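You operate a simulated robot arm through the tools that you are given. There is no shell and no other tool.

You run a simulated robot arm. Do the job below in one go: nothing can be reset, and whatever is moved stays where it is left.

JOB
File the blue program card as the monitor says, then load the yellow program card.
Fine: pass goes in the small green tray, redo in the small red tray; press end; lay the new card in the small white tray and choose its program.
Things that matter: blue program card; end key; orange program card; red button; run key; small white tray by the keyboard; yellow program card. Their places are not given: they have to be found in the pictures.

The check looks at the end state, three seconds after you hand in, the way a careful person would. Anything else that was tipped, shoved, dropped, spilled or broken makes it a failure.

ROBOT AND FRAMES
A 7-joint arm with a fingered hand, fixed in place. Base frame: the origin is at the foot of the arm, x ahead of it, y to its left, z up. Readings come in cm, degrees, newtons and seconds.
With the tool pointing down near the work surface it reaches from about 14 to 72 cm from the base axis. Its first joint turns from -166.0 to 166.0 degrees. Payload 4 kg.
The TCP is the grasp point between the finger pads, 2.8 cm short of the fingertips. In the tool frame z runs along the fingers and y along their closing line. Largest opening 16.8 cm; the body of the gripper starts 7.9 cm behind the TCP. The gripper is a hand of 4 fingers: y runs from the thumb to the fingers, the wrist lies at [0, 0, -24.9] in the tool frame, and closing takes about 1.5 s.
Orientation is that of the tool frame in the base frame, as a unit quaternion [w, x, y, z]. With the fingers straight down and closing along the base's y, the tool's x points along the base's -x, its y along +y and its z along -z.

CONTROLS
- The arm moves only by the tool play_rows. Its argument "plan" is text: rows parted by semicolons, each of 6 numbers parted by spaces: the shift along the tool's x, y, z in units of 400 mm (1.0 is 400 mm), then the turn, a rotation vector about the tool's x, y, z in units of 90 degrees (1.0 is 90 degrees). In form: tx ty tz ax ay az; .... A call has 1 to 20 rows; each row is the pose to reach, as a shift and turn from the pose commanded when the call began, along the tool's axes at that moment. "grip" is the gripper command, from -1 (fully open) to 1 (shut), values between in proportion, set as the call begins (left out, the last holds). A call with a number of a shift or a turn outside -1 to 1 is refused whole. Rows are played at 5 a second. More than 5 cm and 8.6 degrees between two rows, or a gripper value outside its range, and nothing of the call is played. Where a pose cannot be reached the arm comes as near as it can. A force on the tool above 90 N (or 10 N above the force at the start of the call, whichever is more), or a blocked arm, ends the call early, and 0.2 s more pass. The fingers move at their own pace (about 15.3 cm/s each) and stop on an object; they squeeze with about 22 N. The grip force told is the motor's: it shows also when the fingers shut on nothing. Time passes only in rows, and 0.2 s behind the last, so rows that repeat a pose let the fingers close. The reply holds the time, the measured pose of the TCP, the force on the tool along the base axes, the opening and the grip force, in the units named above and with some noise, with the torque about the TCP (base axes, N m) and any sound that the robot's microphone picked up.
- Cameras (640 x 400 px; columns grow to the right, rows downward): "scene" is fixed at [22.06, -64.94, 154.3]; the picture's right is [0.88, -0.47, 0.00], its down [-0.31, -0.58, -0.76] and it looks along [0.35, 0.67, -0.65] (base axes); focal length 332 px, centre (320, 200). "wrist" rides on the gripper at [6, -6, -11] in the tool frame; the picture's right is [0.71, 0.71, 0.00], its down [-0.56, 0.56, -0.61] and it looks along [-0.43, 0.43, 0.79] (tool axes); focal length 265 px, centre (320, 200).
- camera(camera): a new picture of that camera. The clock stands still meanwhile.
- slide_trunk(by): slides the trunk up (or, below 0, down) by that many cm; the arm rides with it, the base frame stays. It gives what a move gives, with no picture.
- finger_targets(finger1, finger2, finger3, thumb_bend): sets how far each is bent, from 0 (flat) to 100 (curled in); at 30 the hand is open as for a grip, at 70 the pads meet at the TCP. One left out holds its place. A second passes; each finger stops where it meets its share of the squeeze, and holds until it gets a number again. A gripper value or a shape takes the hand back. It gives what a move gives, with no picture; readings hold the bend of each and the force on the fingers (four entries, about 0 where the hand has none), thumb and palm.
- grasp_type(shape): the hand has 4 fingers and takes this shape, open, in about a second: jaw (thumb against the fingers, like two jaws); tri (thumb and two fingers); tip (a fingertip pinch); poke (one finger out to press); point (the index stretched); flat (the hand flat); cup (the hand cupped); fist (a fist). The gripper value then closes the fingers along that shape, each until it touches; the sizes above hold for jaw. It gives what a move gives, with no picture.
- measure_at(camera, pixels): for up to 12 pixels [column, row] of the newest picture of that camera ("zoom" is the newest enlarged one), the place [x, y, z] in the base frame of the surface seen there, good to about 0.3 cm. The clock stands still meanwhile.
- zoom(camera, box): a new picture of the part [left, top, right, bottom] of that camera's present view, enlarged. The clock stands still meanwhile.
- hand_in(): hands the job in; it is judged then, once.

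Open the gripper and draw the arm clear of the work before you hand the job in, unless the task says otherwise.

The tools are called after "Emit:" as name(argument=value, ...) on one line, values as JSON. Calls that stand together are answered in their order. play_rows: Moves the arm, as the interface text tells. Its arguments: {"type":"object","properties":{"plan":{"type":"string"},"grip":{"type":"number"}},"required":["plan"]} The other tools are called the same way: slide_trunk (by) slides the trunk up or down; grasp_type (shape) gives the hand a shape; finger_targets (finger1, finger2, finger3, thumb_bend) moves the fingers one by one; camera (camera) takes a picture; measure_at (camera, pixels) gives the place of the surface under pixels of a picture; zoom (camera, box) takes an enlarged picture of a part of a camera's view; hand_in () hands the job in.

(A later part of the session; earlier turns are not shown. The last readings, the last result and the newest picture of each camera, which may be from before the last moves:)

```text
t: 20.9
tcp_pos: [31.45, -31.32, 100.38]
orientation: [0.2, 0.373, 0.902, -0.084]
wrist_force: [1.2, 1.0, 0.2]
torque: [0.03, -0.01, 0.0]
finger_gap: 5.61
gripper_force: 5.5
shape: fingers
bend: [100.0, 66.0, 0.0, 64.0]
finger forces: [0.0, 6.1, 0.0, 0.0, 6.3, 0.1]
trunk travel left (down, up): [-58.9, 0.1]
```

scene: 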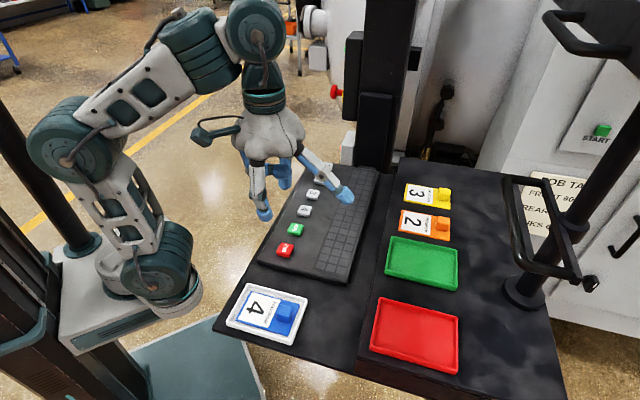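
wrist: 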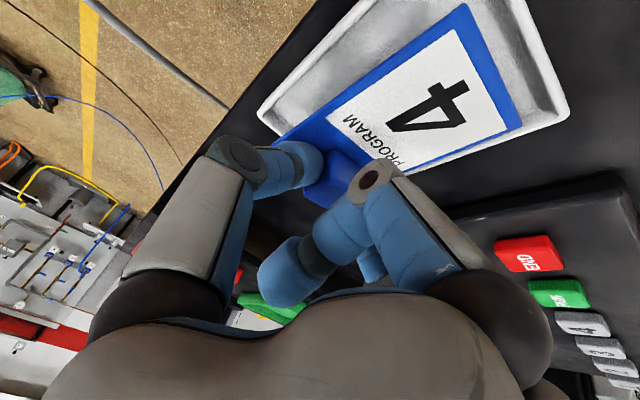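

Now it is nearly centred (66/64) but the squeeze dropped to about 6 N. I'll nudge the thumb target up slightly for a firmer, centred hold.

Emit:
finger_targets(finger2=78, thumb_bend=70)

Emit:
zoom(camera="scene", box=[220, 250, 340, 350])

Emit:
camera(camera="wrist")

```text
t: 21.9
tcp_pos: [31.49, -31.41, 100.42]
orientation: [0.201, 0.374, 0.902, -0.084]
wrist_force: [-0.3, -0.2, -1.2]
torque: [0.02, -0.03, 0.0]
finger_gap: 5.47
gripper_force: 8.2
shape: fingers
bend: [100.0, 65.0, 0.0, 65.0]
finger forces: [0.0, 7.9, 0.0, 0.0, 7.9, 0.0]
trunk travel left (down, up): [-58.9, 0.1]
```

```text
4.00 times, centred on (280, 300) of scene
```

zoom: 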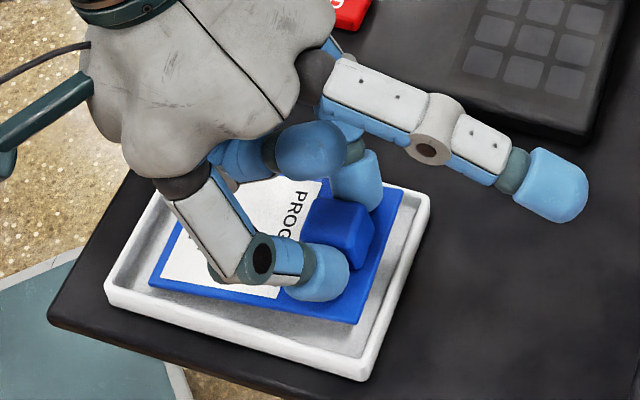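

```text
taken
```

wrist: 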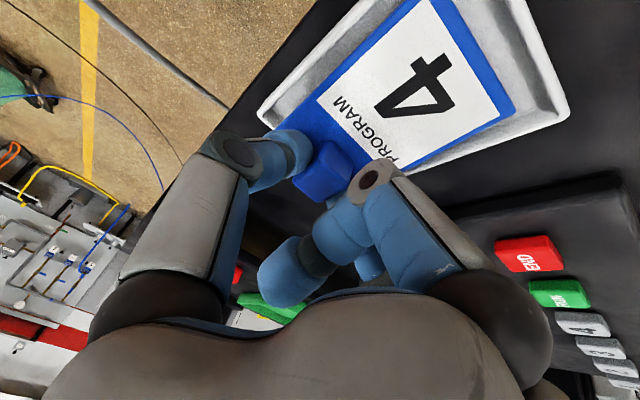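

Now the fingers are symmetric at 65/65 with 7.9 N each. I'll measure the card again for levelness.

Emit:
measure_at(camera="zoom", pixels=[[355, 318], [400, 195], [154, 282], [345, 225], [370, 285], [260, 310], [170, 265], [385, 210]])

Emit:
measure_at(camera="wrist", pixels=[[425, 5], [510, 112], [400, 45], [480, 110], [400, 120], [350, 95], [305, 120], [425, 160]])

```text
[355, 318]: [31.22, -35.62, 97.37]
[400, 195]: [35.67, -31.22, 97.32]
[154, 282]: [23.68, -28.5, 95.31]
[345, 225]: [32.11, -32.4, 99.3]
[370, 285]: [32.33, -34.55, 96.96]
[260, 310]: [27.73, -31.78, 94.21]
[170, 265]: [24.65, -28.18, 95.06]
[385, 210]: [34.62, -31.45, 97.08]
```

```text
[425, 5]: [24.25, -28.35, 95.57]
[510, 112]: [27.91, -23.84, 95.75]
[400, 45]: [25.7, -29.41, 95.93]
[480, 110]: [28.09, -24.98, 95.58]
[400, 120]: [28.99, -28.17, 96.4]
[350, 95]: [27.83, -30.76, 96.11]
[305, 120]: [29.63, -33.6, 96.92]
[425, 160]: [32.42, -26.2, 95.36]
```

Roll is level now; the label end hangs about 10° low, which I'll correct at placement. The monitor's pole stands near (70,-51.7), close to the splayed finger 3 at the green tray, so I'll bend finger 3 to 50 first.

Emit:
finger_targets(finger3=50)

Emit:
play_rows(plan="-0.0211 0 -0.0453 0 0 0; -0.0423 0 -0.0907 0 0 0; -0.0634 0 -0.1360 0 0 0; -0.0634 0 -0.1360 0 0 0")

Emit:
zoom(camera="scene", box=[200, 210, 360, 350])

```text
t: 22.9
tcp_pos: [31.35, -31.5, 100.4]
orientation: [0.2, 0.374, 0.902, -0.084]
wrist_force: [-0.1, 0.0, -0.4]
torque: [0.02, -0.02, 0.0]
finger_gap: 5.47
gripper_force: 7.9
shape: fingers
bend: [100.0, 65.0, 50.0, 65.0]
finger forces: [0.0, 7.9, 0.0, 0.0, 7.9, 0.0]
trunk travel left (down, up): [-58.9, 0.1]
```

```text
t: 23.9
tcp_pos: [31.42, -31.3, 106.61]
orientation: [0.201, 0.374, 0.902, -0.084]
wrist_force: [-0.1, -1.1, 0.5]
torque: [0.02, 0.01, 0.01]
finger_gap: 5.49
gripper_force: 7.6
shape: fingers
bend: [100.0, 65.0, 50.0, 65.0]
finger forces: [0.0, 7.9, 0.1, 0.0, 8.0, 0.1]
trunk travel left (down, up): [-58.9, 0.1]
```

```text
2.86 times, centred on (280, 280) of scene
```

zoom: 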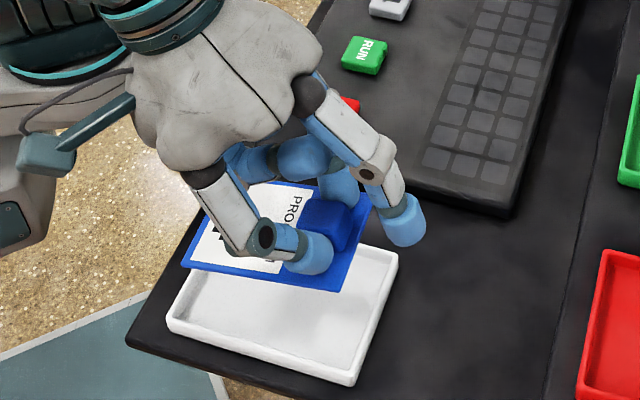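

The card hangs steadily in the grip at z 106.6. I'll carry it over the raised shelf to above the green tray.

Emit:
play_rows(plan="-0.0537 0.0319 0.0168 0 0 0; -0.1074 0.0638 0.0335 0 0 0; -0.161 0.0958 0.0503 0 0 0; -0.2147 0.1277 0.067 0 0 0; -0.2684 0.1596 0.0838 0 0 0; -0.3221 0.1915 0.1005 0 0 0; -0.3758 0.2234 0.1173 0 0 0; -0.4294 0.2554 0.134 0 0 0; -0.4831 0.2873 0.1508 0 0 0; -0.5368 0.3192 0.1675 0 0 0; -0.5905 0.3511 0.1843 0 0 0; -0.6441 0.383 0.201 0 0 0; -0.6441 0.383 0.201 0 0 0")

Emit:
camera(camera="scene")

Emit:
camera(camera="wrist")

```text
t: 26.7
tcp_pos: [61.24, -39.68, 109.8]
orientation: [0.201, 0.374, 0.902, -0.084]
wrist_force: [-0.4, -0.6, -0.2]
torque: [0.0, 0.0, 0.02]
finger_gap: 5.49
gripper_force: 7.5
shape: fingers
bend: [100.0, 65.0, 50.0, 65.0]
finger forces: [0.0, 7.8, 0.1, 0.0, 7.8, 0.1]
trunk travel left (down, up): [-58.9, 0.1]
```

```text
taken
```

scene: 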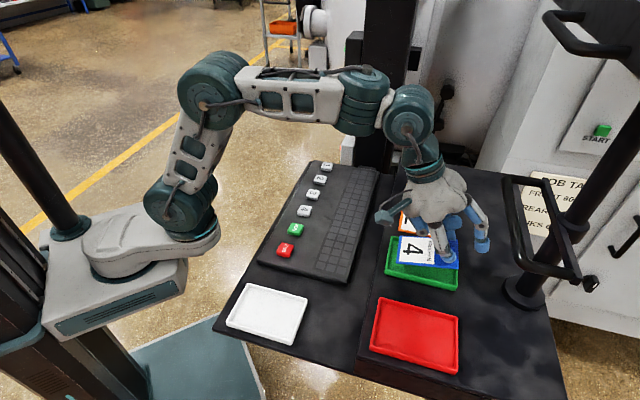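

```text
taken
```

wrist: 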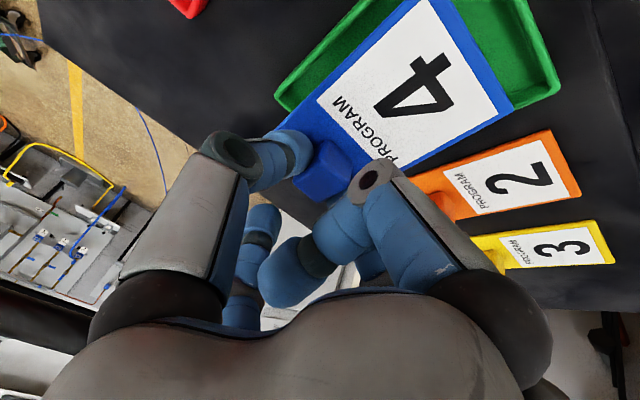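

The hand is over the green tray with the card. I'll zoom in and measure the card's edges against the tray's rim.

Emit:
zoom(camera="scene", box=[365, 170, 505, 305])

Emit:
measure_at(camera="wrist", pixels=[[428, 4], [508, 110], [325, 103], [405, 165], [300, 118], [278, 95], [555, 85], [465, 5], [350, 5], [285, 180], [400, 60], [470, 110]])

```text
2.96 times, centred on (435, 238) of scene
```

zoom: 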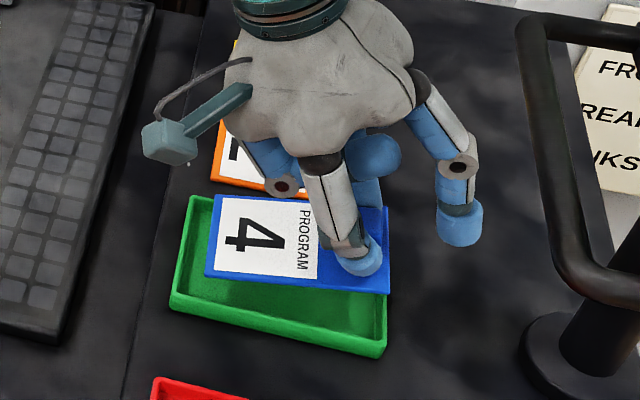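

```text
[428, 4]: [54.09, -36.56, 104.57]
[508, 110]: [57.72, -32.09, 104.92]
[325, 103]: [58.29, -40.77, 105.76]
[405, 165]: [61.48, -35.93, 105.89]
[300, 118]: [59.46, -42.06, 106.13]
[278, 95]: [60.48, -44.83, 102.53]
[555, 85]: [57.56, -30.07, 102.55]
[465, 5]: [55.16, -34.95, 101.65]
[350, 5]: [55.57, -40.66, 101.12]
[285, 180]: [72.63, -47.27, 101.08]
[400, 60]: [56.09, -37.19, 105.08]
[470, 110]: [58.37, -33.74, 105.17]
```

I'll measure the card's outline in the scene zoom too: corners near (386,290), (386,210), (209,274), (222,198).

Emit:
measure_at(camera="zoom", pixels=[[386, 289], [386, 212], [209, 272], [222, 199], [300, 270], [372, 285], [380, 350], [175, 300], [196, 199], [345, 265], [350, 345], [240, 270]])

```text
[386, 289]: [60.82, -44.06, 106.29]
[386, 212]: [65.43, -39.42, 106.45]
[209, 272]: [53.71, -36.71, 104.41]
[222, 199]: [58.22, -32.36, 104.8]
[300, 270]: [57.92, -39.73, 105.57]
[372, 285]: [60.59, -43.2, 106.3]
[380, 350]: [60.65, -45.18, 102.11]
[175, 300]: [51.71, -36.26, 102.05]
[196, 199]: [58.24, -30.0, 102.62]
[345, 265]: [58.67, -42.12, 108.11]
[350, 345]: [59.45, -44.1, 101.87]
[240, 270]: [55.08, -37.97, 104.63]
```

The card centre is at about u 15.1, v 69.1 with the label end 10° low. I'll rotate the tool 10° to level the card and shift slightly to centre it on the tray, staying just above the rim.

Emit:
play_rows(plan="0.0067 0.0008 0.0189 0 0.037 0; 0.0135 0.0017 0.0379 0 0.074 0; 0.0202 0.0025 0.0568 0 0.111 0; 0.0202 0.0025 0.0568 0 0.111 0")

Emit:
zoom(camera="scene", box=[365, 170, 505, 305])

Emit:
measure_at(camera="zoom", pixels=[[386, 298], [386, 220], [209, 264], [222, 190], [300, 270], [372, 290], [200, 270], [375, 300]])

```text
t: 27.7
tcp_pos: [61.45, -39.78, 107.65]
orientation: [0.12, 0.379, 0.916, -0.051]
wrist_force: [0.1, 0.0, -0.8]
torque: [-0.03, 0.01, -0.05]
finger_gap: 5.47
gripper_force: 7.6
shape: fingers
bend: [100.0, 65.0, 50.0, 65.0]
finger forces: [0.1, 7.8, 0.0, 0.1, 7.8, 0.1]
trunk travel left (down, up): [-58.9, 0.1]
```

```text
2.96 times, centred on (435, 238) of scene
```

zoom: 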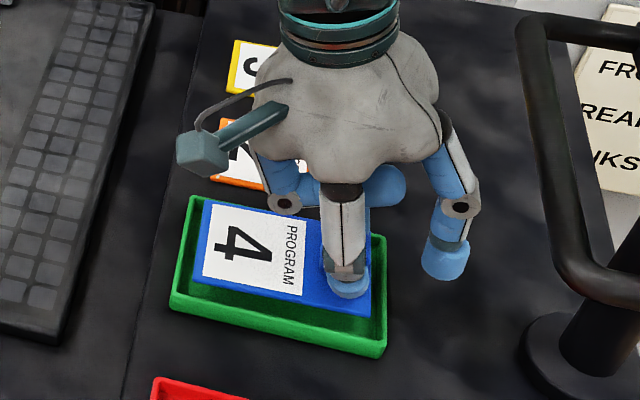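

```text
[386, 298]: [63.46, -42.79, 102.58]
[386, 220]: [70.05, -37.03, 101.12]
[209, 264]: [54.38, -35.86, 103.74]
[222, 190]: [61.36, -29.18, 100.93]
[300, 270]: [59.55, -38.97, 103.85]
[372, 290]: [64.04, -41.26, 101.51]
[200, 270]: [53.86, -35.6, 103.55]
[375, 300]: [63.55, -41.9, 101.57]
```

Card is level now; I'll measure its real corners at (207,204), (196,276), (367,311) and the knob-end edge (371,265).

Emit:
measure_at(camera="zoom", pixels=[[208, 205], [197, 275], [366, 310], [369, 265], [280, 290], [310, 225], [384, 350], [384, 240], [193, 200], [174, 300], [369, 285], [203, 240]])

Emit:
camera(camera="wrist")

```text
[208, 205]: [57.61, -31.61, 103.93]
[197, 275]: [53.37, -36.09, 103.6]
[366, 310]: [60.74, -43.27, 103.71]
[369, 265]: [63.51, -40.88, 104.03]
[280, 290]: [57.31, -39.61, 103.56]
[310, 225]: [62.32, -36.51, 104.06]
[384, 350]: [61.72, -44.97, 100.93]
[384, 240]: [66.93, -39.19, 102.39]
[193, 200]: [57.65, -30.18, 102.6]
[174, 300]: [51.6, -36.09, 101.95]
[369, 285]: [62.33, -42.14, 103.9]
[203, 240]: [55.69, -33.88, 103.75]
```

```text
taken
```

wrist: 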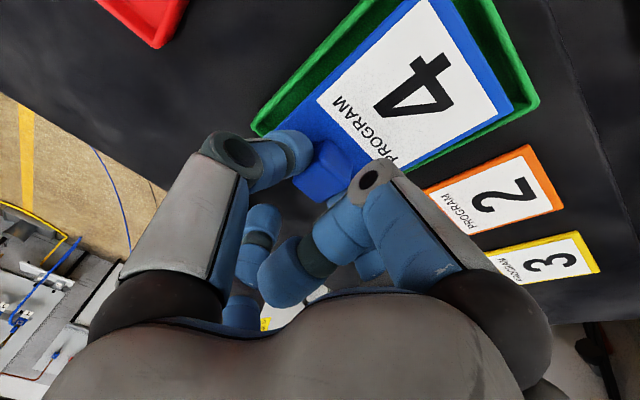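

The card is level and centred (v 63.0–73.9, u 12.2–18.4 within the tray's 62–75, 10.9–19.8). I'll lower it 1.75 cm onto the tray floor.

Emit:
play_rows(plan="0.0028 0 0.0106 0 0 0; 0.0057 0 0.0212 0 0 0; 0.0085 0 0.0317 0 0 0; 0.0113 0 0.0423 0 0 0; 0.0113 0 0.0423 0 0 0")

Emit:
zoom(camera="scene", box=[365, 170, 505, 305])

Emit:
measure_at(camera="zoom", pixels=[[212, 220], [200, 285], [370, 318], [372, 275], [280, 300], [300, 225]])

```text
t: 28.9
tcp_pos: [61.31, -39.79, 105.83]
orientation: [0.122, 0.379, 0.916, -0.051]
wrist_force: [0.2, -0.4, -0.8]
torque: [0.01, 0.03, -0.02]
finger_gap: 5.46
gripper_force: 7.9
shape: fingers
bend: [100.0, 65.0, 50.0, 65.0]
finger forces: [0.0, 7.8, 0.0, 0.1, 7.8, 0.1]
trunk travel left (down, up): [-58.9, 0.1]
```

```text
2.96 times, centred on (435, 238) of scene
```

zoom: 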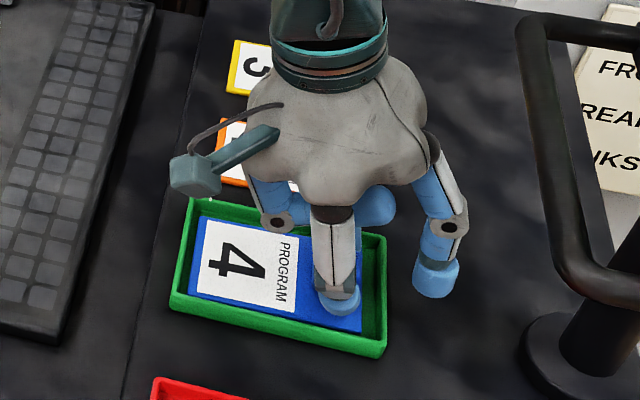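

```text
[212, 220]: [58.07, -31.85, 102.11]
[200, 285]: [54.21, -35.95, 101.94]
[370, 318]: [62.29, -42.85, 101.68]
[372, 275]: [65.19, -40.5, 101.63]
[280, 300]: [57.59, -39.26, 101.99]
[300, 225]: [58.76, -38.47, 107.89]
```

The card top reads about 102.0, within a few millimetres of the floor, with no contact yet. I'll lower 0.3 cm more and then open the pinch slowly.

Emit:
play_rows(plan="0.001 0 0.0036 0 0 0; 0.0019 0 0.0072 0 0 0; 0.0019 0 0.0072 0 0 0")

Emit:
finger_targets(finger2=60, thumb_bend=60)

Emit:
zoom(camera="scene", box=[365, 170, 505, 305])

```text
t: 29.7
tcp_pos: [61.34, -39.69, 105.65]
orientation: [0.121, 0.379, 0.916, -0.052]
wrist_force: [0.2, -0.4, 0.6]
torque: [-0.04, -0.02, 0.02]
finger_gap: 5.44
gripper_force: 8.9
shape: fingers
bend: [100.0, 65.0, 50.0, 65.0]
finger forces: [0.0, 7.9, 0.0, 0.0, 7.9, 0.0]
trunk travel left (down, up): [-58.9, 0.1]
```

```text
t: 30.7
tcp_pos: [61.39, -39.64, 105.74]
orientation: [0.121, 0.379, 0.916, -0.051]
wrist_force: [0.2, 0.5, 0.2]
torque: [-0.01, -0.01, -0.02]
finger_gap: 6.06
gripper_force: 0.0
shape: fingers
bend: [100.0, 60.0, 50.0, 60.0]
finger forces: [0.0, 0.1, 0.0, 0.0, 0.0, 0.0]
trunk travel left (down, up): [-58.9, 0.1]
```

```text
2.96 times, centred on (435, 238) of scene
```

zoom: 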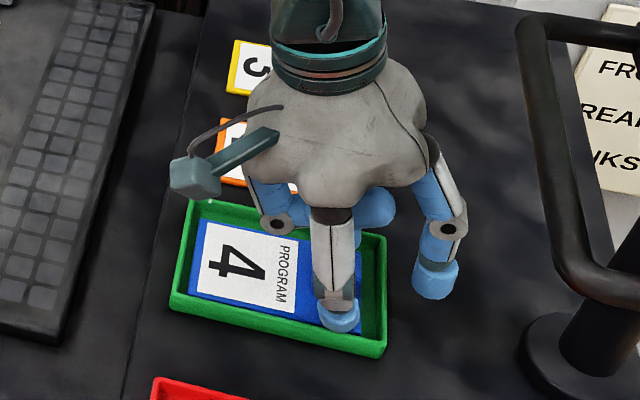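

The card is released and lies flat in the green tray. I'll rise straight up 3 cm, then draw back toward the keyboard side.

Emit:
play_rows(plan="-0.0065 0 -0.0241 0 0 0; -0.0129 0 -0.0483 0 0 0; -0.0194 0 -0.0724 0 0 0; 0.0256 0 -0.0975 0 0 0; 0.0916 0 -0.141 0 0 0; 0.1785 0 -0.2031 0 0 0; 0.2686 0 -0.2531 0 0 0")

Emit:
grasp_type(shape="poke")

Emit:
camera(camera="scene")

Emit:
camera(camera="wrist")

```text
t: 32.3
tcp_pos: [51.89, -30.53, 112.54]
orientation: [0.121, 0.38, 0.916, -0.051]
wrist_force: [0.2, 0.3, 0.6]
torque: [-0.03, -0.03, 0.02]
finger_gap: 6.03
gripper_force: 0.1
shape: fingers
bend: [100.0, 60.0, 50.0, 60.0]
finger forces: [0.1, 0.0, 0.1, 0.1, 0.0, 0.1]
trunk travel left (down, up): [-58.9, 0.1]
```

```text
t: 33.2
tcp_pos: [52.06, -30.65, 112.52]
orientation: [0.121, 0.38, 0.916, -0.052]
wrist_force: [0.1, -0.4, 0.7]
torque: [0.0, 0.02, 0.01]
finger_gap: 0.0
gripper_force: 0.0
shape: poke
bend: [100.0, 100.0, 100.0, 70.0]
finger forces: [0.0, 0.0, 0.0, 0.0, 0.0, 0.0]
trunk travel left (down, up): [-58.9, 0.1]
```

```text
taken
```

scene: 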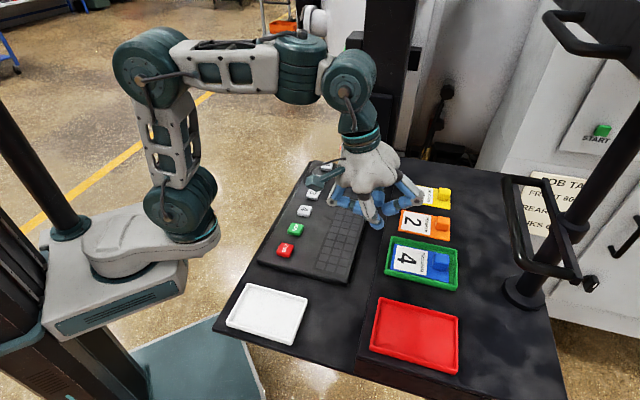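

```text
taken
```

wrist: 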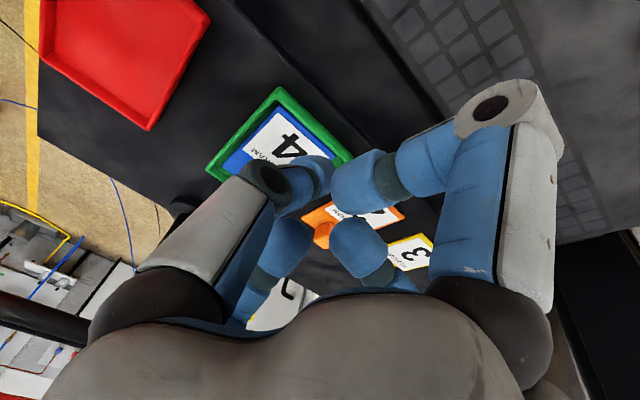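

Blue now lies in the green tray. The poke shape has the thumb at 70 and the others at 100; I'll zoom in to see which finger sticks out and where its tip is.

Emit:
zoom(camera="scene", box=[310, 120, 450, 250])

Emit:
zoom(camera="scene", box=[370, 220, 480, 300])

```text
3.08 times, centred on (380, 185) of scene
```

zoom: 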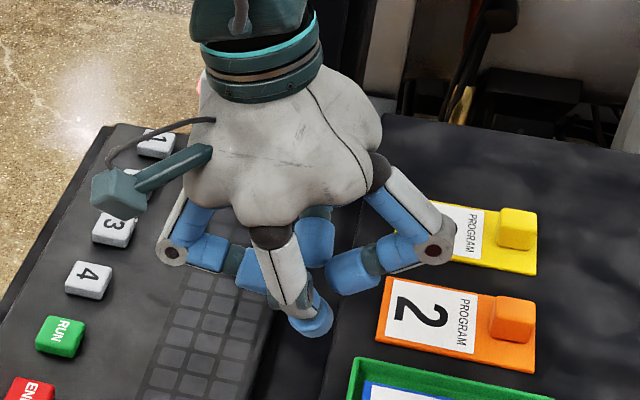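

```text
5.00 times, centred on (425, 260) of scene
```

zoom: 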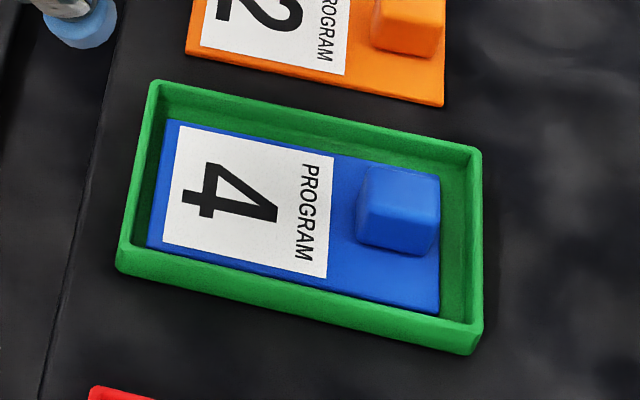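

Blue lies flat inside the green tray. Now I'll measure the thumb tip at the first zoom's (310,320) position for pressing, along with the key tops.

Emit:
zoom(camera="scene", box=[310, 120, 450, 250])

Emit:
measure_at(camera="zoom", pixels=[[310, 318], [315, 332], [298, 328], [325, 322], [345, 285], [205, 250], [255, 280], [310, 245], [88, 275], [115, 225], [60, 335], [30, 390]])

Emit:
zoom(camera="scene", box=[260, 150, 340, 270])

```text
3.08 times, centred on (380, 185) of scene
```

zoom: 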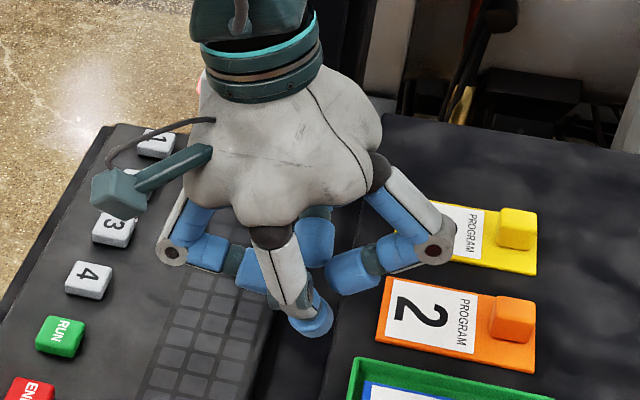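

```text
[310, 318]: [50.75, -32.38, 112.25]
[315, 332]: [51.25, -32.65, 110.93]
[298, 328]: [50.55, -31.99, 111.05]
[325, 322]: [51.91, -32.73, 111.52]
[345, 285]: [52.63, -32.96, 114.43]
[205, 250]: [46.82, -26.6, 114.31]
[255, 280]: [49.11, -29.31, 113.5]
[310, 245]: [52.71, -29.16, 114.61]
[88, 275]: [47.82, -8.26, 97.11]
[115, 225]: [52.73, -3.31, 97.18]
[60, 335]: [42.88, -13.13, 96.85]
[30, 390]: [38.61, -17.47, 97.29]
```

```text
3.33 times, centred on (300, 210) of scene
```

zoom: 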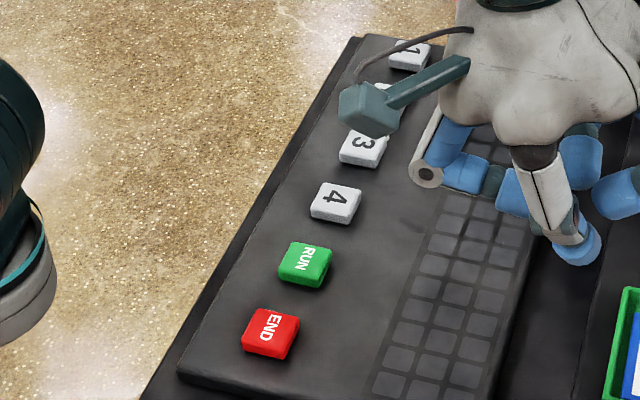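

I'll measure the END and 3 keys' tops in this zoom (END centre ≈ (271,329), 3 centre ≈ (362,146)).

Emit:
measure_at(camera="zoom", pixels=[[271, 329], [259, 311], [296, 320], [283, 348], [246, 340], [306, 262], [335, 201], [362, 146], [352, 136], [382, 145], [373, 160], [230, 370]])

```text
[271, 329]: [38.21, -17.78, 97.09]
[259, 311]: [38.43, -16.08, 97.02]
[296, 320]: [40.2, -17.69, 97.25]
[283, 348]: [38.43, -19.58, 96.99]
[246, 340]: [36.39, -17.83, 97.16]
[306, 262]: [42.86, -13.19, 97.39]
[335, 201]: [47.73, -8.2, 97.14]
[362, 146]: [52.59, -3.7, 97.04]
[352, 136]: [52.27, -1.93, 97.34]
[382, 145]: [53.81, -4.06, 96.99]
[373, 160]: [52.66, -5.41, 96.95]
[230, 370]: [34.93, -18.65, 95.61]
```

END is centred at about u 14.5, v 39.7 (top 97.1) and key 3 at about u 34.6, v 39.7. I'll move the thumb tip to hover over END with the tool straight down.

Emit:
play_rows(plan="0.0846 0.0015 0.014 0 0.0278 0; 0.1693 0.0029 0.028 0 0.0556 0; 0.2539 0.0044 0.042 0 0.0833 0; 0.3385 0.0059 0.0559 0 0.1111 0; 0.4232 0.0073 0.0699 0 0.1389 0; 0.5078 0.0088 0.0839 0 0.1667 0; 0.5078 0.0088 0.0839 0 0.1667 0")

Emit:
zoom(camera="scene", box=[230, 170, 350, 290])

Emit:
camera(camera="wrist")

```text
t: 34.8
tcp_pos: [39.19, -16.95, 104.23]
orientation: [-0.001, 0.382, 0.924, -0.001]
wrist_force: [0.3, -0.1, 1.1]
torque: [0.02, -0.01, -0.01]
finger_gap: 0.0
gripper_force: 0.0
shape: poke
bend: [100.0, 100.0, 100.0, 70.0]
finger forces: [0.0, 0.1, 0.1, 0.0, 0.1, 0.1]
trunk travel left (down, up): [-58.9, 0.1]
```

```text
3.33 times, centred on (290, 230) of scene
```

zoom: 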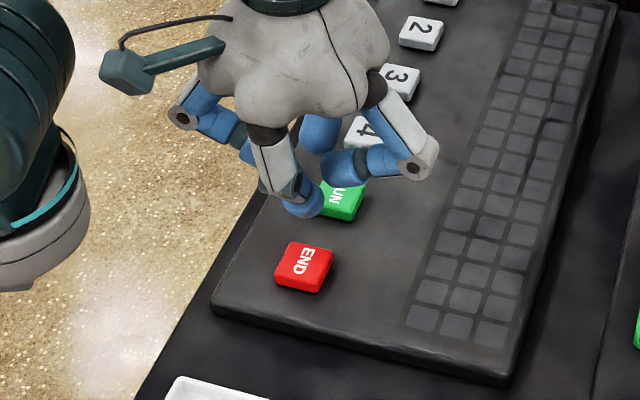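

```text
taken
```

wrist: 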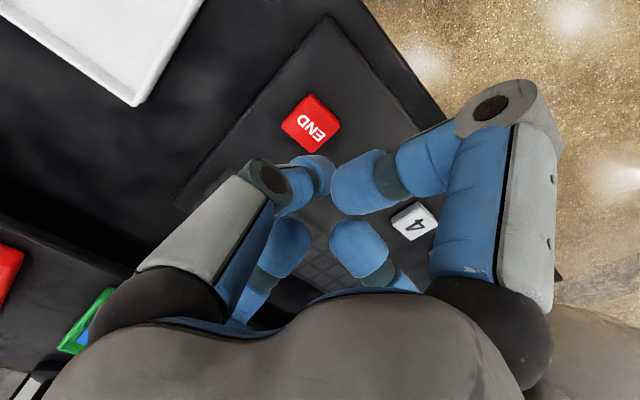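

I'll measure the thumb tip (zoom (305,208) region) to see where it is relative to END.

Emit:
measure_at(camera="zoom", pixels=[[303, 207], [308, 213], [318, 205], [290, 205], [298, 214], [325, 195], [303, 265], [340, 175], [225, 125], [320, 140], [250, 155]])

Emit:
measure_at(camera="wrist", pixels=[[310, 165], [325, 175], [318, 160], [310, 122], [300, 205], [345, 190], [360, 240], [290, 240]])

```text
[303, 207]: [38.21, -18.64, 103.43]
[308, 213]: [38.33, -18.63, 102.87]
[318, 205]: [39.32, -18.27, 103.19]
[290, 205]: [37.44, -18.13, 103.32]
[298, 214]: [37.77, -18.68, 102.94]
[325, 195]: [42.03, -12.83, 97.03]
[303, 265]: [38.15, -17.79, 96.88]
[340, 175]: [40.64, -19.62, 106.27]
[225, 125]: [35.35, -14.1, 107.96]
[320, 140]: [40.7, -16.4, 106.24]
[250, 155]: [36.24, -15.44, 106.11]
```

```text
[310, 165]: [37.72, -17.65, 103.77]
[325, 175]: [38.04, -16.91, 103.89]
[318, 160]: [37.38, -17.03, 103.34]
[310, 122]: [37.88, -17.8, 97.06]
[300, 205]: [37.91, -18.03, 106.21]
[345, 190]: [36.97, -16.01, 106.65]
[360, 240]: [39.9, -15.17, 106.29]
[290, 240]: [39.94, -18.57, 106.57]
```

The thumb tip (centre ≈ u 14.6, v 39.65) is right over END (u 14.5, v 39.7), about 4–5 cm above it. I'll go down 4 cm and check for contact.

Emit:
play_rows(plan="0 0 0.035 0 0 0; 0 0 0.07 0 0 0; 0 0 0.09 0 0 0; 0 0 0.1 0 0 0; 0 0 0.1 0 0 0")

Emit:
zoom(camera="scene", box=[240, 190, 340, 280])

```text
t: 36.0
tcp_pos: [39.06, -16.92, 100.12]
orientation: [0.001, 0.383, 0.924, -0.001]
wrist_force: [0.6, 0.1, 1.0]
torque: [-0.01, 0.0, -0.01]
finger_gap: 0.01
gripper_force: 0.1
shape: poke
bend: [100.0, 100.0, 100.0, 70.0]
finger forces: [0.1, 0.0, 0.0, 0.0, 0.7, 0.0]
trunk travel left (down, up): [-58.9, 0.1]
```

```text
4.44 times, centred on (290, 235) of scene
```

zoom: 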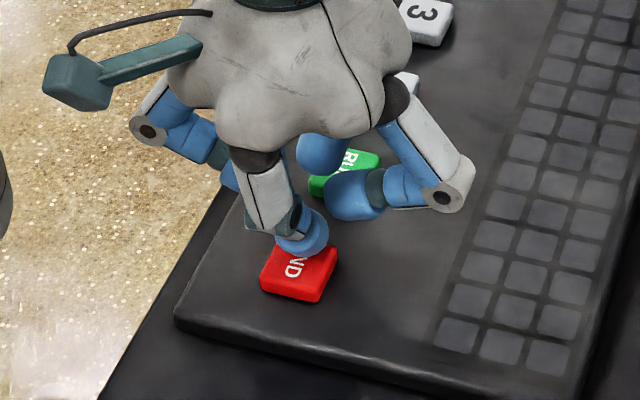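

The thumb force shows 0.7 N at TCP z 100.12, so it is just touching END. I'll press down gradually by 0.4 cm, watching for a click.

Emit:
play_rows(plan="0 0 0.0025 0 0 0; 0 0 0.005 0 0 0; 0 0 0.0075 0 0 0; 0 0 0.01 0 0 0; 0 0 0.01 0 0 0")

```text
t: 37.2
tcp_pos: [39.08, -16.88, 99.79]
orientation: [0.001, 0.382, 0.924, -0.002]
wrist_force: [0.2, 0.5, 2.0]
torque: [0.04, -0.02, -0.01]
finger_gap: 0.01
gripper_force: 0.2
shape: poke
bend: [100.0, 100.0, 100.0, 70.0]
finger forces: [0.0, 0.0, 0.0, 0.0, 1.9, 0.0]
trunk travel left (down, up): [-58.9, 0.1]
heard: click
```

A click was heard with 1.9 N on the thumb: END is pressed. I'll lift straight up 8 cm and look at the key and surroundings.

Emit:
play_rows(plan="0 0 -0.01 0 0 0; 0 0 -0.05 0 0 0; 0 0 -0.1 0 0 0; 0 0 -0.15 0 0 0; 0 0 -0.2 0 0 0")

Emit:
zoom(camera="scene", box=[0, 0, 640, 2])

Emit:
camera(camera="scene")

```text
t: 38.4
tcp_pos: [39.14, -16.76, 107.78]
orientation: [0.001, 0.384, 0.923, -0.001]
wrist_force: [-0.1, -0.4, -0.9]
torque: [-0.04, -0.02, 0.05]
finger_gap: 0.0
gripper_force: 0.0
shape: poke
bend: [100.0, 100.0, 100.0, 70.0]
finger forces: [0.0, 0.1, 0.0, 0.1, 0.1, 0.0]
trunk travel left (down, up): [-58.9, 0.1]
```

```text
1.00 times, centred on (320, 1) of scene (not enlarged: the box is as wide or as high as the picture)
```

zoom: 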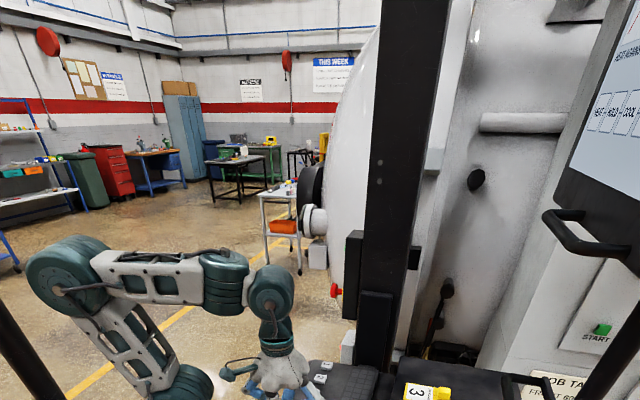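

```text
taken
```

scene: 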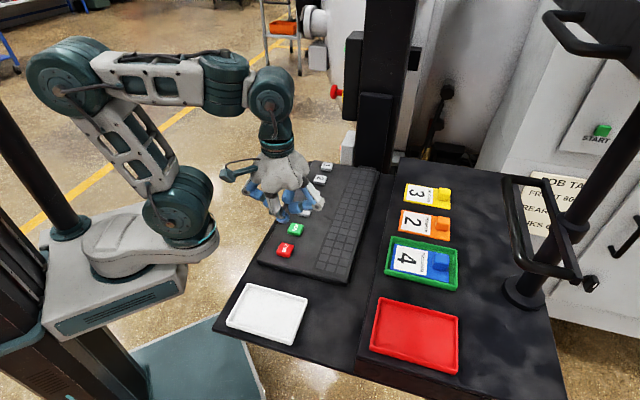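

END is done and the monitor, trays and cards look undisturbed. I'll set the pinch shape again (finger 1 curled, finger 3 at 50, pinch open) and re-measure the yellow knob.

Emit:
finger_targets(finger1=100, finger2=60, finger3=50, thumb_bend=60)

Emit:
zoom(camera="scene", box=[390, 170, 470, 220])

Emit:
measure_at(camera="zoom", pixels=[[396, 172], [430, 130], [465, 150], [410, 155], [400, 200], [455, 205], [440, 165], [130, 115], [100, 250], [480, 300]])

```text
t: 39.4
tcp_pos: [39.04, -16.83, 107.69]
orientation: [0.0, 0.383, 0.924, 0.0]
wrist_force: [-0.4, -0.1, 0.1]
torque: [-0.01, -0.01, 0.01]
finger_gap: 6.04
gripper_force: 0.0
shape: fingers
bend: [100.0, 60.0, 50.0, 60.0]
finger forces: [0.0, 0.0, 0.1, 0.0, 0.0, 0.0]
trunk travel left (down, up): [-58.9, 0.1]
```

```text
8.00 times, centred on (430, 195) of scene
```

zoom: 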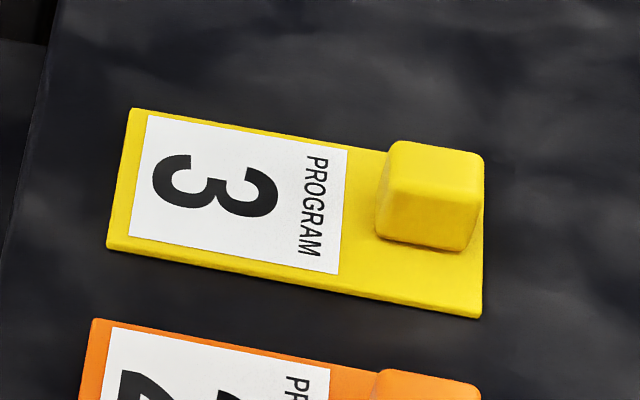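

```text
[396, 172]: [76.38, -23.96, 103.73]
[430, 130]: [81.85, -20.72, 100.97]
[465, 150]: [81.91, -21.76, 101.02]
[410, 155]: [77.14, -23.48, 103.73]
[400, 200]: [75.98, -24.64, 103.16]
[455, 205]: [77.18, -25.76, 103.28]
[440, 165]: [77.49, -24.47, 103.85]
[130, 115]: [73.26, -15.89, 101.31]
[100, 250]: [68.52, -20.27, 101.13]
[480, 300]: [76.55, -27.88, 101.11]
```

I'll measure the yellow knob's top-face corners more carefully.

Emit:
measure_at(camera="zoom", pixels=[[400, 148], [477, 158], [388, 183], [472, 193], [432, 170], [380, 225], [465, 243], [425, 235], [484, 170]])

```text
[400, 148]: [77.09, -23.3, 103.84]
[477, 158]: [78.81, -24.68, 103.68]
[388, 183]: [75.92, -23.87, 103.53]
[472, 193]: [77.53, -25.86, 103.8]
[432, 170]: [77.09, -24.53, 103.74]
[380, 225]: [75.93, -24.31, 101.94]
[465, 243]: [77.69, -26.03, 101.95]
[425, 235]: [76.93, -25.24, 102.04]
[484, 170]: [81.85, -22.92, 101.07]
```

The yellow knob centre is at about u 37.4, v 72.0 (x≈77.4, y≈-24.5), top z 103.75. I'll carry the hand over there, tilting to 35° for reach, and hover with the tips about 2 cm above the knob.

Emit:
play_rows(plan="-0.0651 0.0453 -0.025 0 -0.0324 0; -0.1302 0.0905 -0.05 0 -0.0648 0; -0.1952 0.1358 -0.075 0 -0.0972 0; -0.2603 0.181 -0.0875 0 -0.1296 0; -0.3253 0.2263 -0.1 0 -0.162 0; -0.3904 0.2715 -0.1 0 -0.1945 0; -0.4555 0.3168 -0.1 0 -0.2269 0; -0.5205 0.362 -0.0875 0 -0.2593 0; -0.5856 0.4073 -0.075 0 -0.2917 0; -0.6507 0.4525 -0.0625 0 -0.3241 0; -0.7157 0.4978 -0.045 0 -0.3565 0; -0.7808 0.543 -0.025 0 -0.3889 0; -0.7808 0.543 -0.025 0 -0.3889 0")

Emit:
camera(camera="scene")

Emit:
zoom(camera="scene", box=[380, 140, 500, 240])

```text
t: 42.2
tcp_pos: [76.56, -23.84, 108.66]
orientation: [0.278, 0.365, 0.881, -0.116]
wrist_force: [0.3, -0.5, 0.0]
torque: [-0.02, 0.0, 0.01]
finger_gap: 6.01
gripper_force: 0.1
shape: fingers
bend: [100.0, 60.0, 50.0, 60.0]
finger forces: [0.0, 0.0, 0.1, 0.1, 0.0, 0.0]
trunk travel left (down, up): [-58.9, 0.1]
```

```text
taken
```

scene: 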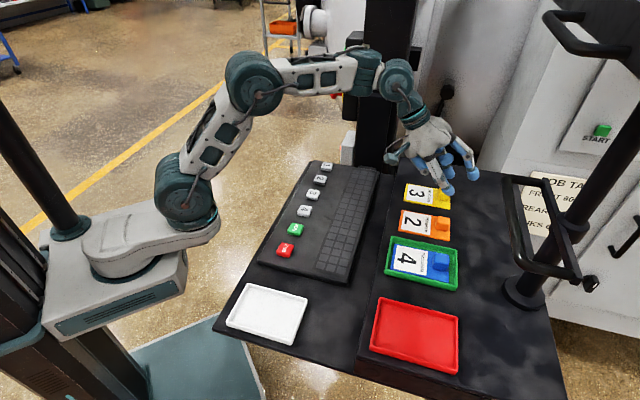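

```text
4.00 times, centred on (440, 190) of scene
```

zoom: 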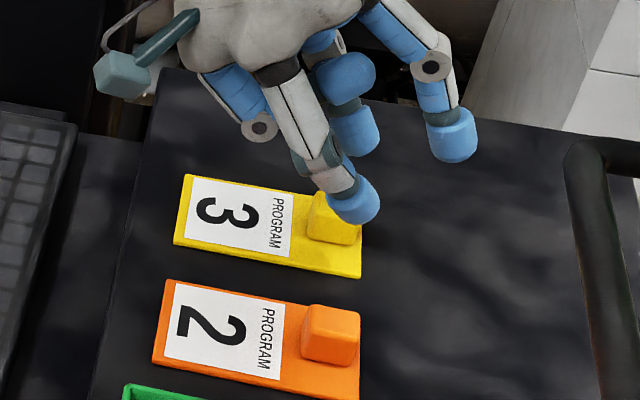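

The hover was reached (76.6,-23.8,108.7). I'll measure the thumb tip (355,205), finger2 tip (358,135) and knob in this zoom for alignment.

Emit:
measure_at(camera="zoom", pixels=[[355, 205], [360, 218], [340, 215], [375, 200], [358, 135], [362, 148], [345, 140], [375, 135], [325, 200], [330, 235]])

Emit:
camera(camera="wrist")

```text
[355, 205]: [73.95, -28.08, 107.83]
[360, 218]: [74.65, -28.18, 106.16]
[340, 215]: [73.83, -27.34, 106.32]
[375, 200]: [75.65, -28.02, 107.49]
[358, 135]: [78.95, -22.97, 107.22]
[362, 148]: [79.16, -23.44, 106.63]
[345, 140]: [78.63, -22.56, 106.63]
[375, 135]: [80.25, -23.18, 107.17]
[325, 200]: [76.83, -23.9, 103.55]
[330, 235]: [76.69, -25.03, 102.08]
```

```text
taken
```

wrist: 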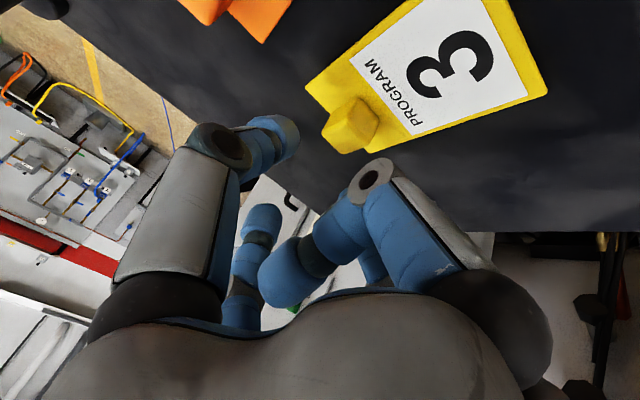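

Alignment looks good, maybe 0.15 cm short in u. I'll descend 3.8 cm with that small correction so the tips flank the knob.

Emit:
play_rows(plan="0.0109 0.0008 0.0156 0 0 0; 0.0218 0.0015 0.0311 0 0 0; 0.0327 0.0023 0.0467 0 0 0; 0.0436 0.003 0.0622 0 0 0; 0.0545 0.0038 0.0778 0 0 0; 0.0545 0.0038 0.0778 0 0 0")

Emit:
zoom(camera="scene", box=[390, 150, 490, 230])

Emit:
camera(camera="wrist")

```text
t: 43.6
tcp_pos: [76.74, -23.58, 104.86]
orientation: [0.279, 0.365, 0.881, -0.117]
wrist_force: [-0.4, 0.6, 0.6]
torque: [0.0, -0.04, 0.02]
finger_gap: 6.04
gripper_force: 0.1
shape: fingers
bend: [100.0, 60.0, 50.0, 60.0]
finger forces: [0.0, 0.0, 0.1, 0.0, 0.1, 0.0]
trunk travel left (down, up): [-58.9, 0.1]
```

```text
5.00 times, centred on (440, 190) of scene
```

zoom: 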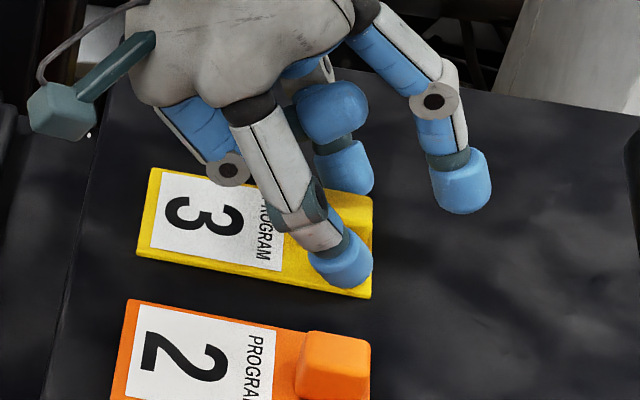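

```text
taken
```

wrist: 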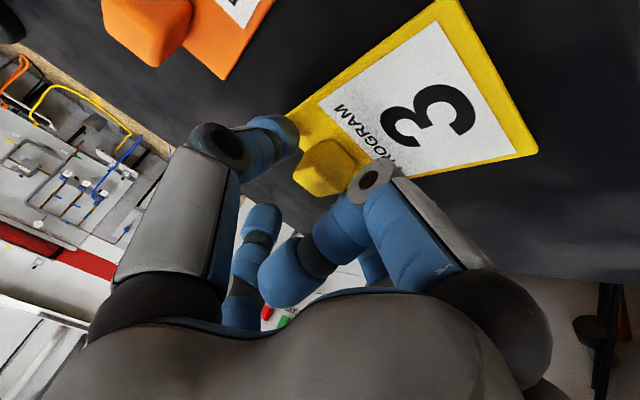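

No contact forces and the tips flank the yellow knob. I'll close with the balanced targets found before (finger2 78, thumb 70).

Emit:
finger_targets(finger2=78, thumb_bend=70)

Emit:
zoom(camera="scene", box=[390, 150, 490, 230])

```text
t: 44.6
tcp_pos: [76.72, -23.6, 104.94]
orientation: [0.279, 0.365, 0.881, -0.116]
wrist_force: [-1.5, 1.2, -0.4]
torque: [0.0, 0.03, 0.01]
finger_gap: 5.4
gripper_force: 6.9
shape: fingers
bend: [100.0, 64.0, 50.0, 66.0]
finger forces: [0.0, 7.1, 0.0, 0.1, 7.1, 0.1]
trunk travel left (down, up): [-58.9, 0.1]
```

```text
5.00 times, centred on (440, 190) of scene
```

zoom: 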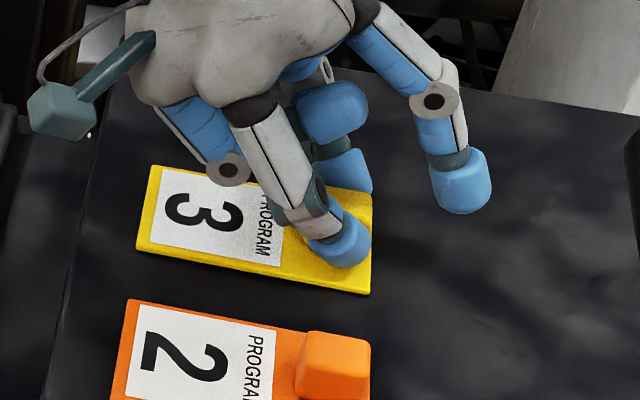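

It holds at 64/66 with 7.1 N each. I'll firm up the squeeze in balance (finger2 86, thumb 71) before lifting.

Emit:
finger_targets(finger2=86, thumb_bend=71)

```text
t: 45.6
tcp_pos: [76.71, -23.62, 104.92]
orientation: [0.278, 0.365, 0.881, -0.116]
wrist_force: [0.6, -0.3, 1.3]
torque: [0.01, -0.03, -0.01]
finger_gap: 5.31
gripper_force: 7.3
shape: fingers
bend: [100.0, 64.0, 50.0, 66.0]
finger forces: [0.1, 7.1, 0.1, 0.0, 7.2, 0.1]
trunk travel left (down, up): [-58.9, 0.1]
```

The squeeze is at its share limit of about 7 N each. I'll lift slowly by 3.5 cm and check.

Emit:
play_rows(plan="-0.01 0 -0.0143 0 0 0; -0.0201 0 -0.0287 0 0 0; -0.0301 0 -0.043 0 0 0; -0.0402 0 -0.0574 0 0 0; -0.0502 0 -0.0717 0 0 0; -0.0502 0 -0.0717 0 0 0")

Emit:
zoom(camera="scene", box=[380, 140, 490, 240])

Emit:
camera(camera="wrist")

```text
t: 47.0
tcp_pos: [76.81, -23.65, 108.46]
orientation: [0.278, 0.365, 0.881, -0.116]
wrist_force: [-0.1, -0.1, -0.5]
torque: [0.05, -0.03, -0.03]
finger_gap: 5.33
gripper_force: 7.3
shape: fingers
bend: [100.0, 64.0, 50.0, 66.0]
finger forces: [0.0, 7.4, 0.0, 0.1, 7.4, 0.0]
trunk travel left (down, up): [-58.9, 0.1]
```

```text
4.00 times, centred on (435, 190) of scene
```

zoom: 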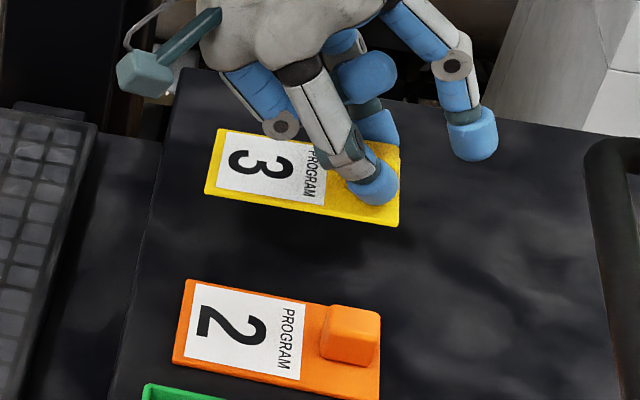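

```text
taken
```

wrist: 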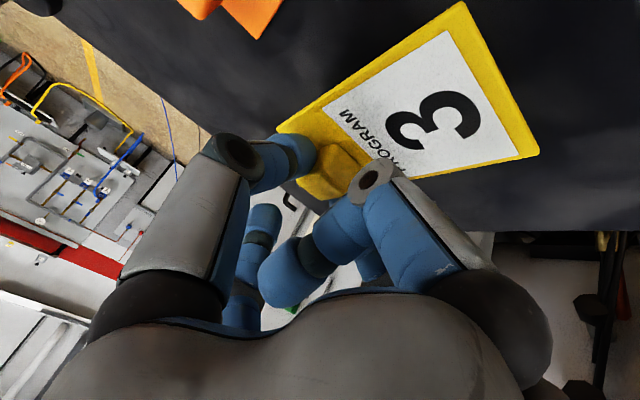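

The yellow card is lifted. I'll measure its corners to check levelness and its offset from the TCP.

Emit:
measure_at(camera="zoom", pixels=[[219, 133], [208, 190], [395, 222], [397, 150], [300, 205], [260, 195], [230, 160], [310, 180]])

Emit:
measure_at(camera="wrist", pixels=[[460, 8], [532, 150], [300, 122], [425, 165], [400, 60], [500, 140], [380, 130], [450, 50]])

```text
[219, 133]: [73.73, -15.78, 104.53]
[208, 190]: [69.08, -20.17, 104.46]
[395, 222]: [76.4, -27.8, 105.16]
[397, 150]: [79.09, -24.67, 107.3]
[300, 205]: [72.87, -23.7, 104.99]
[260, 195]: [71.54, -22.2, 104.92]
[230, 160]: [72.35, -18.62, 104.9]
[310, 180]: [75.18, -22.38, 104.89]
```

```text
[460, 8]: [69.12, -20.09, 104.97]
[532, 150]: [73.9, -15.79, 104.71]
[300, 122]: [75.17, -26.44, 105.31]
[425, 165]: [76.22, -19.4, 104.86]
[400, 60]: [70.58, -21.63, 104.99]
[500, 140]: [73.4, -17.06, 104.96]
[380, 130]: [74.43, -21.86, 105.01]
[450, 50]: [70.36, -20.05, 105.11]
```

The yellow card is level within about 3°. I'll measure the now-empty white tray's rim and floor for the placement target.

Emit:
zoom(camera="scene", box=[215, 275, 315, 350])

Emit:
measure_at(camera="zoom", pixels=[[229, 48], [118, 250], [460, 356], [543, 132], [330, 200], [240, 90], [440, 315], [390, 88], [165, 150], [290, 300], [500, 240], [420, 180]])

```text
5.33 times, centred on (265, 312) of scene
```

zoom: 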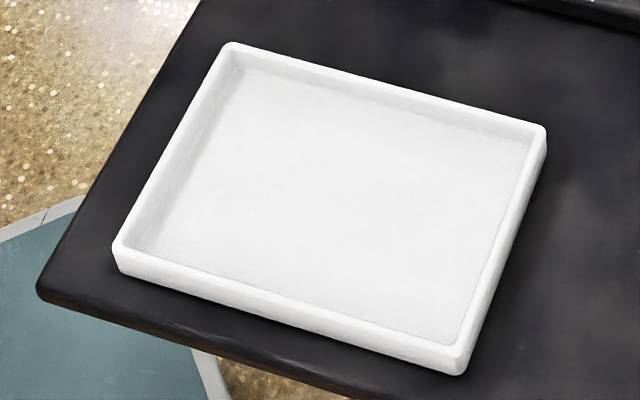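

```text
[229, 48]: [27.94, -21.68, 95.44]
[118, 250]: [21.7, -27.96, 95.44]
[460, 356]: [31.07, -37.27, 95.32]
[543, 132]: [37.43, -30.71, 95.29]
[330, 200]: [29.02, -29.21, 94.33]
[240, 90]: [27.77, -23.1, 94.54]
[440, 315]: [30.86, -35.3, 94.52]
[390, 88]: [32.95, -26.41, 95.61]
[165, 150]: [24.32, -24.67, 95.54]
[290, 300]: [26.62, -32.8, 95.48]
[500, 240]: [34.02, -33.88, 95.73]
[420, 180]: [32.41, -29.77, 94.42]
```

White tray centre: u 0.07, v 41.7, floor 94.4, rim 95.45. I'll carry the card inward first (away from the orange knob), then diagonally over the keyboard.

Emit:
play_rows(plan="0.0338 0 -0.0389 0 0 0; 0.0676 0 -0.0779 0 0 0; 0.1014 0 -0.1168 0 0 0; 0.1261 -0.0563 -0.136 0 0 0; 0.1508 -0.1125 -0.1552 0 0 0; 0.1755 -0.1688 -0.1744 0 0 0; 0.2002 -0.225 -0.1936 0 0 0; 0.2249 -0.2813 -0.2128 0 0 0; 0.2496 -0.3375 -0.232 0 0 0; 0.2743 -0.3938 -0.2512 0 0 0; 0.299 -0.45 -0.2704 0 0 0; 0.299 -0.45 -0.2704 0 0 0")

Emit:
camera(camera="scene")

```text
t: 49.6
tcp_pos: [52.37, -25.11, 110.28]
orientation: [0.279, 0.365, 0.881, -0.116]
wrist_force: [0.5, -1.0, 0.0]
torque: [0.02, -0.01, -0.03]
finger_gap: 5.32
gripper_force: 7.9
shape: fingers
bend: [100.0, 64.0, 50.0, 66.0]
finger forces: [0.0, 7.4, 0.0, 0.0, 7.5, 0.1]
trunk travel left (down, up): [-58.9, 0.1]
```

```text
taken
```

scene: 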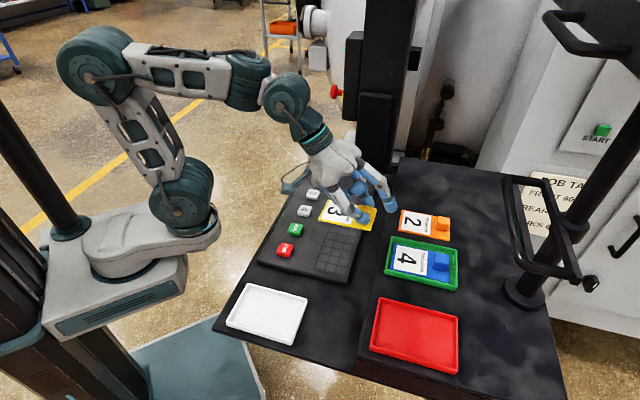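

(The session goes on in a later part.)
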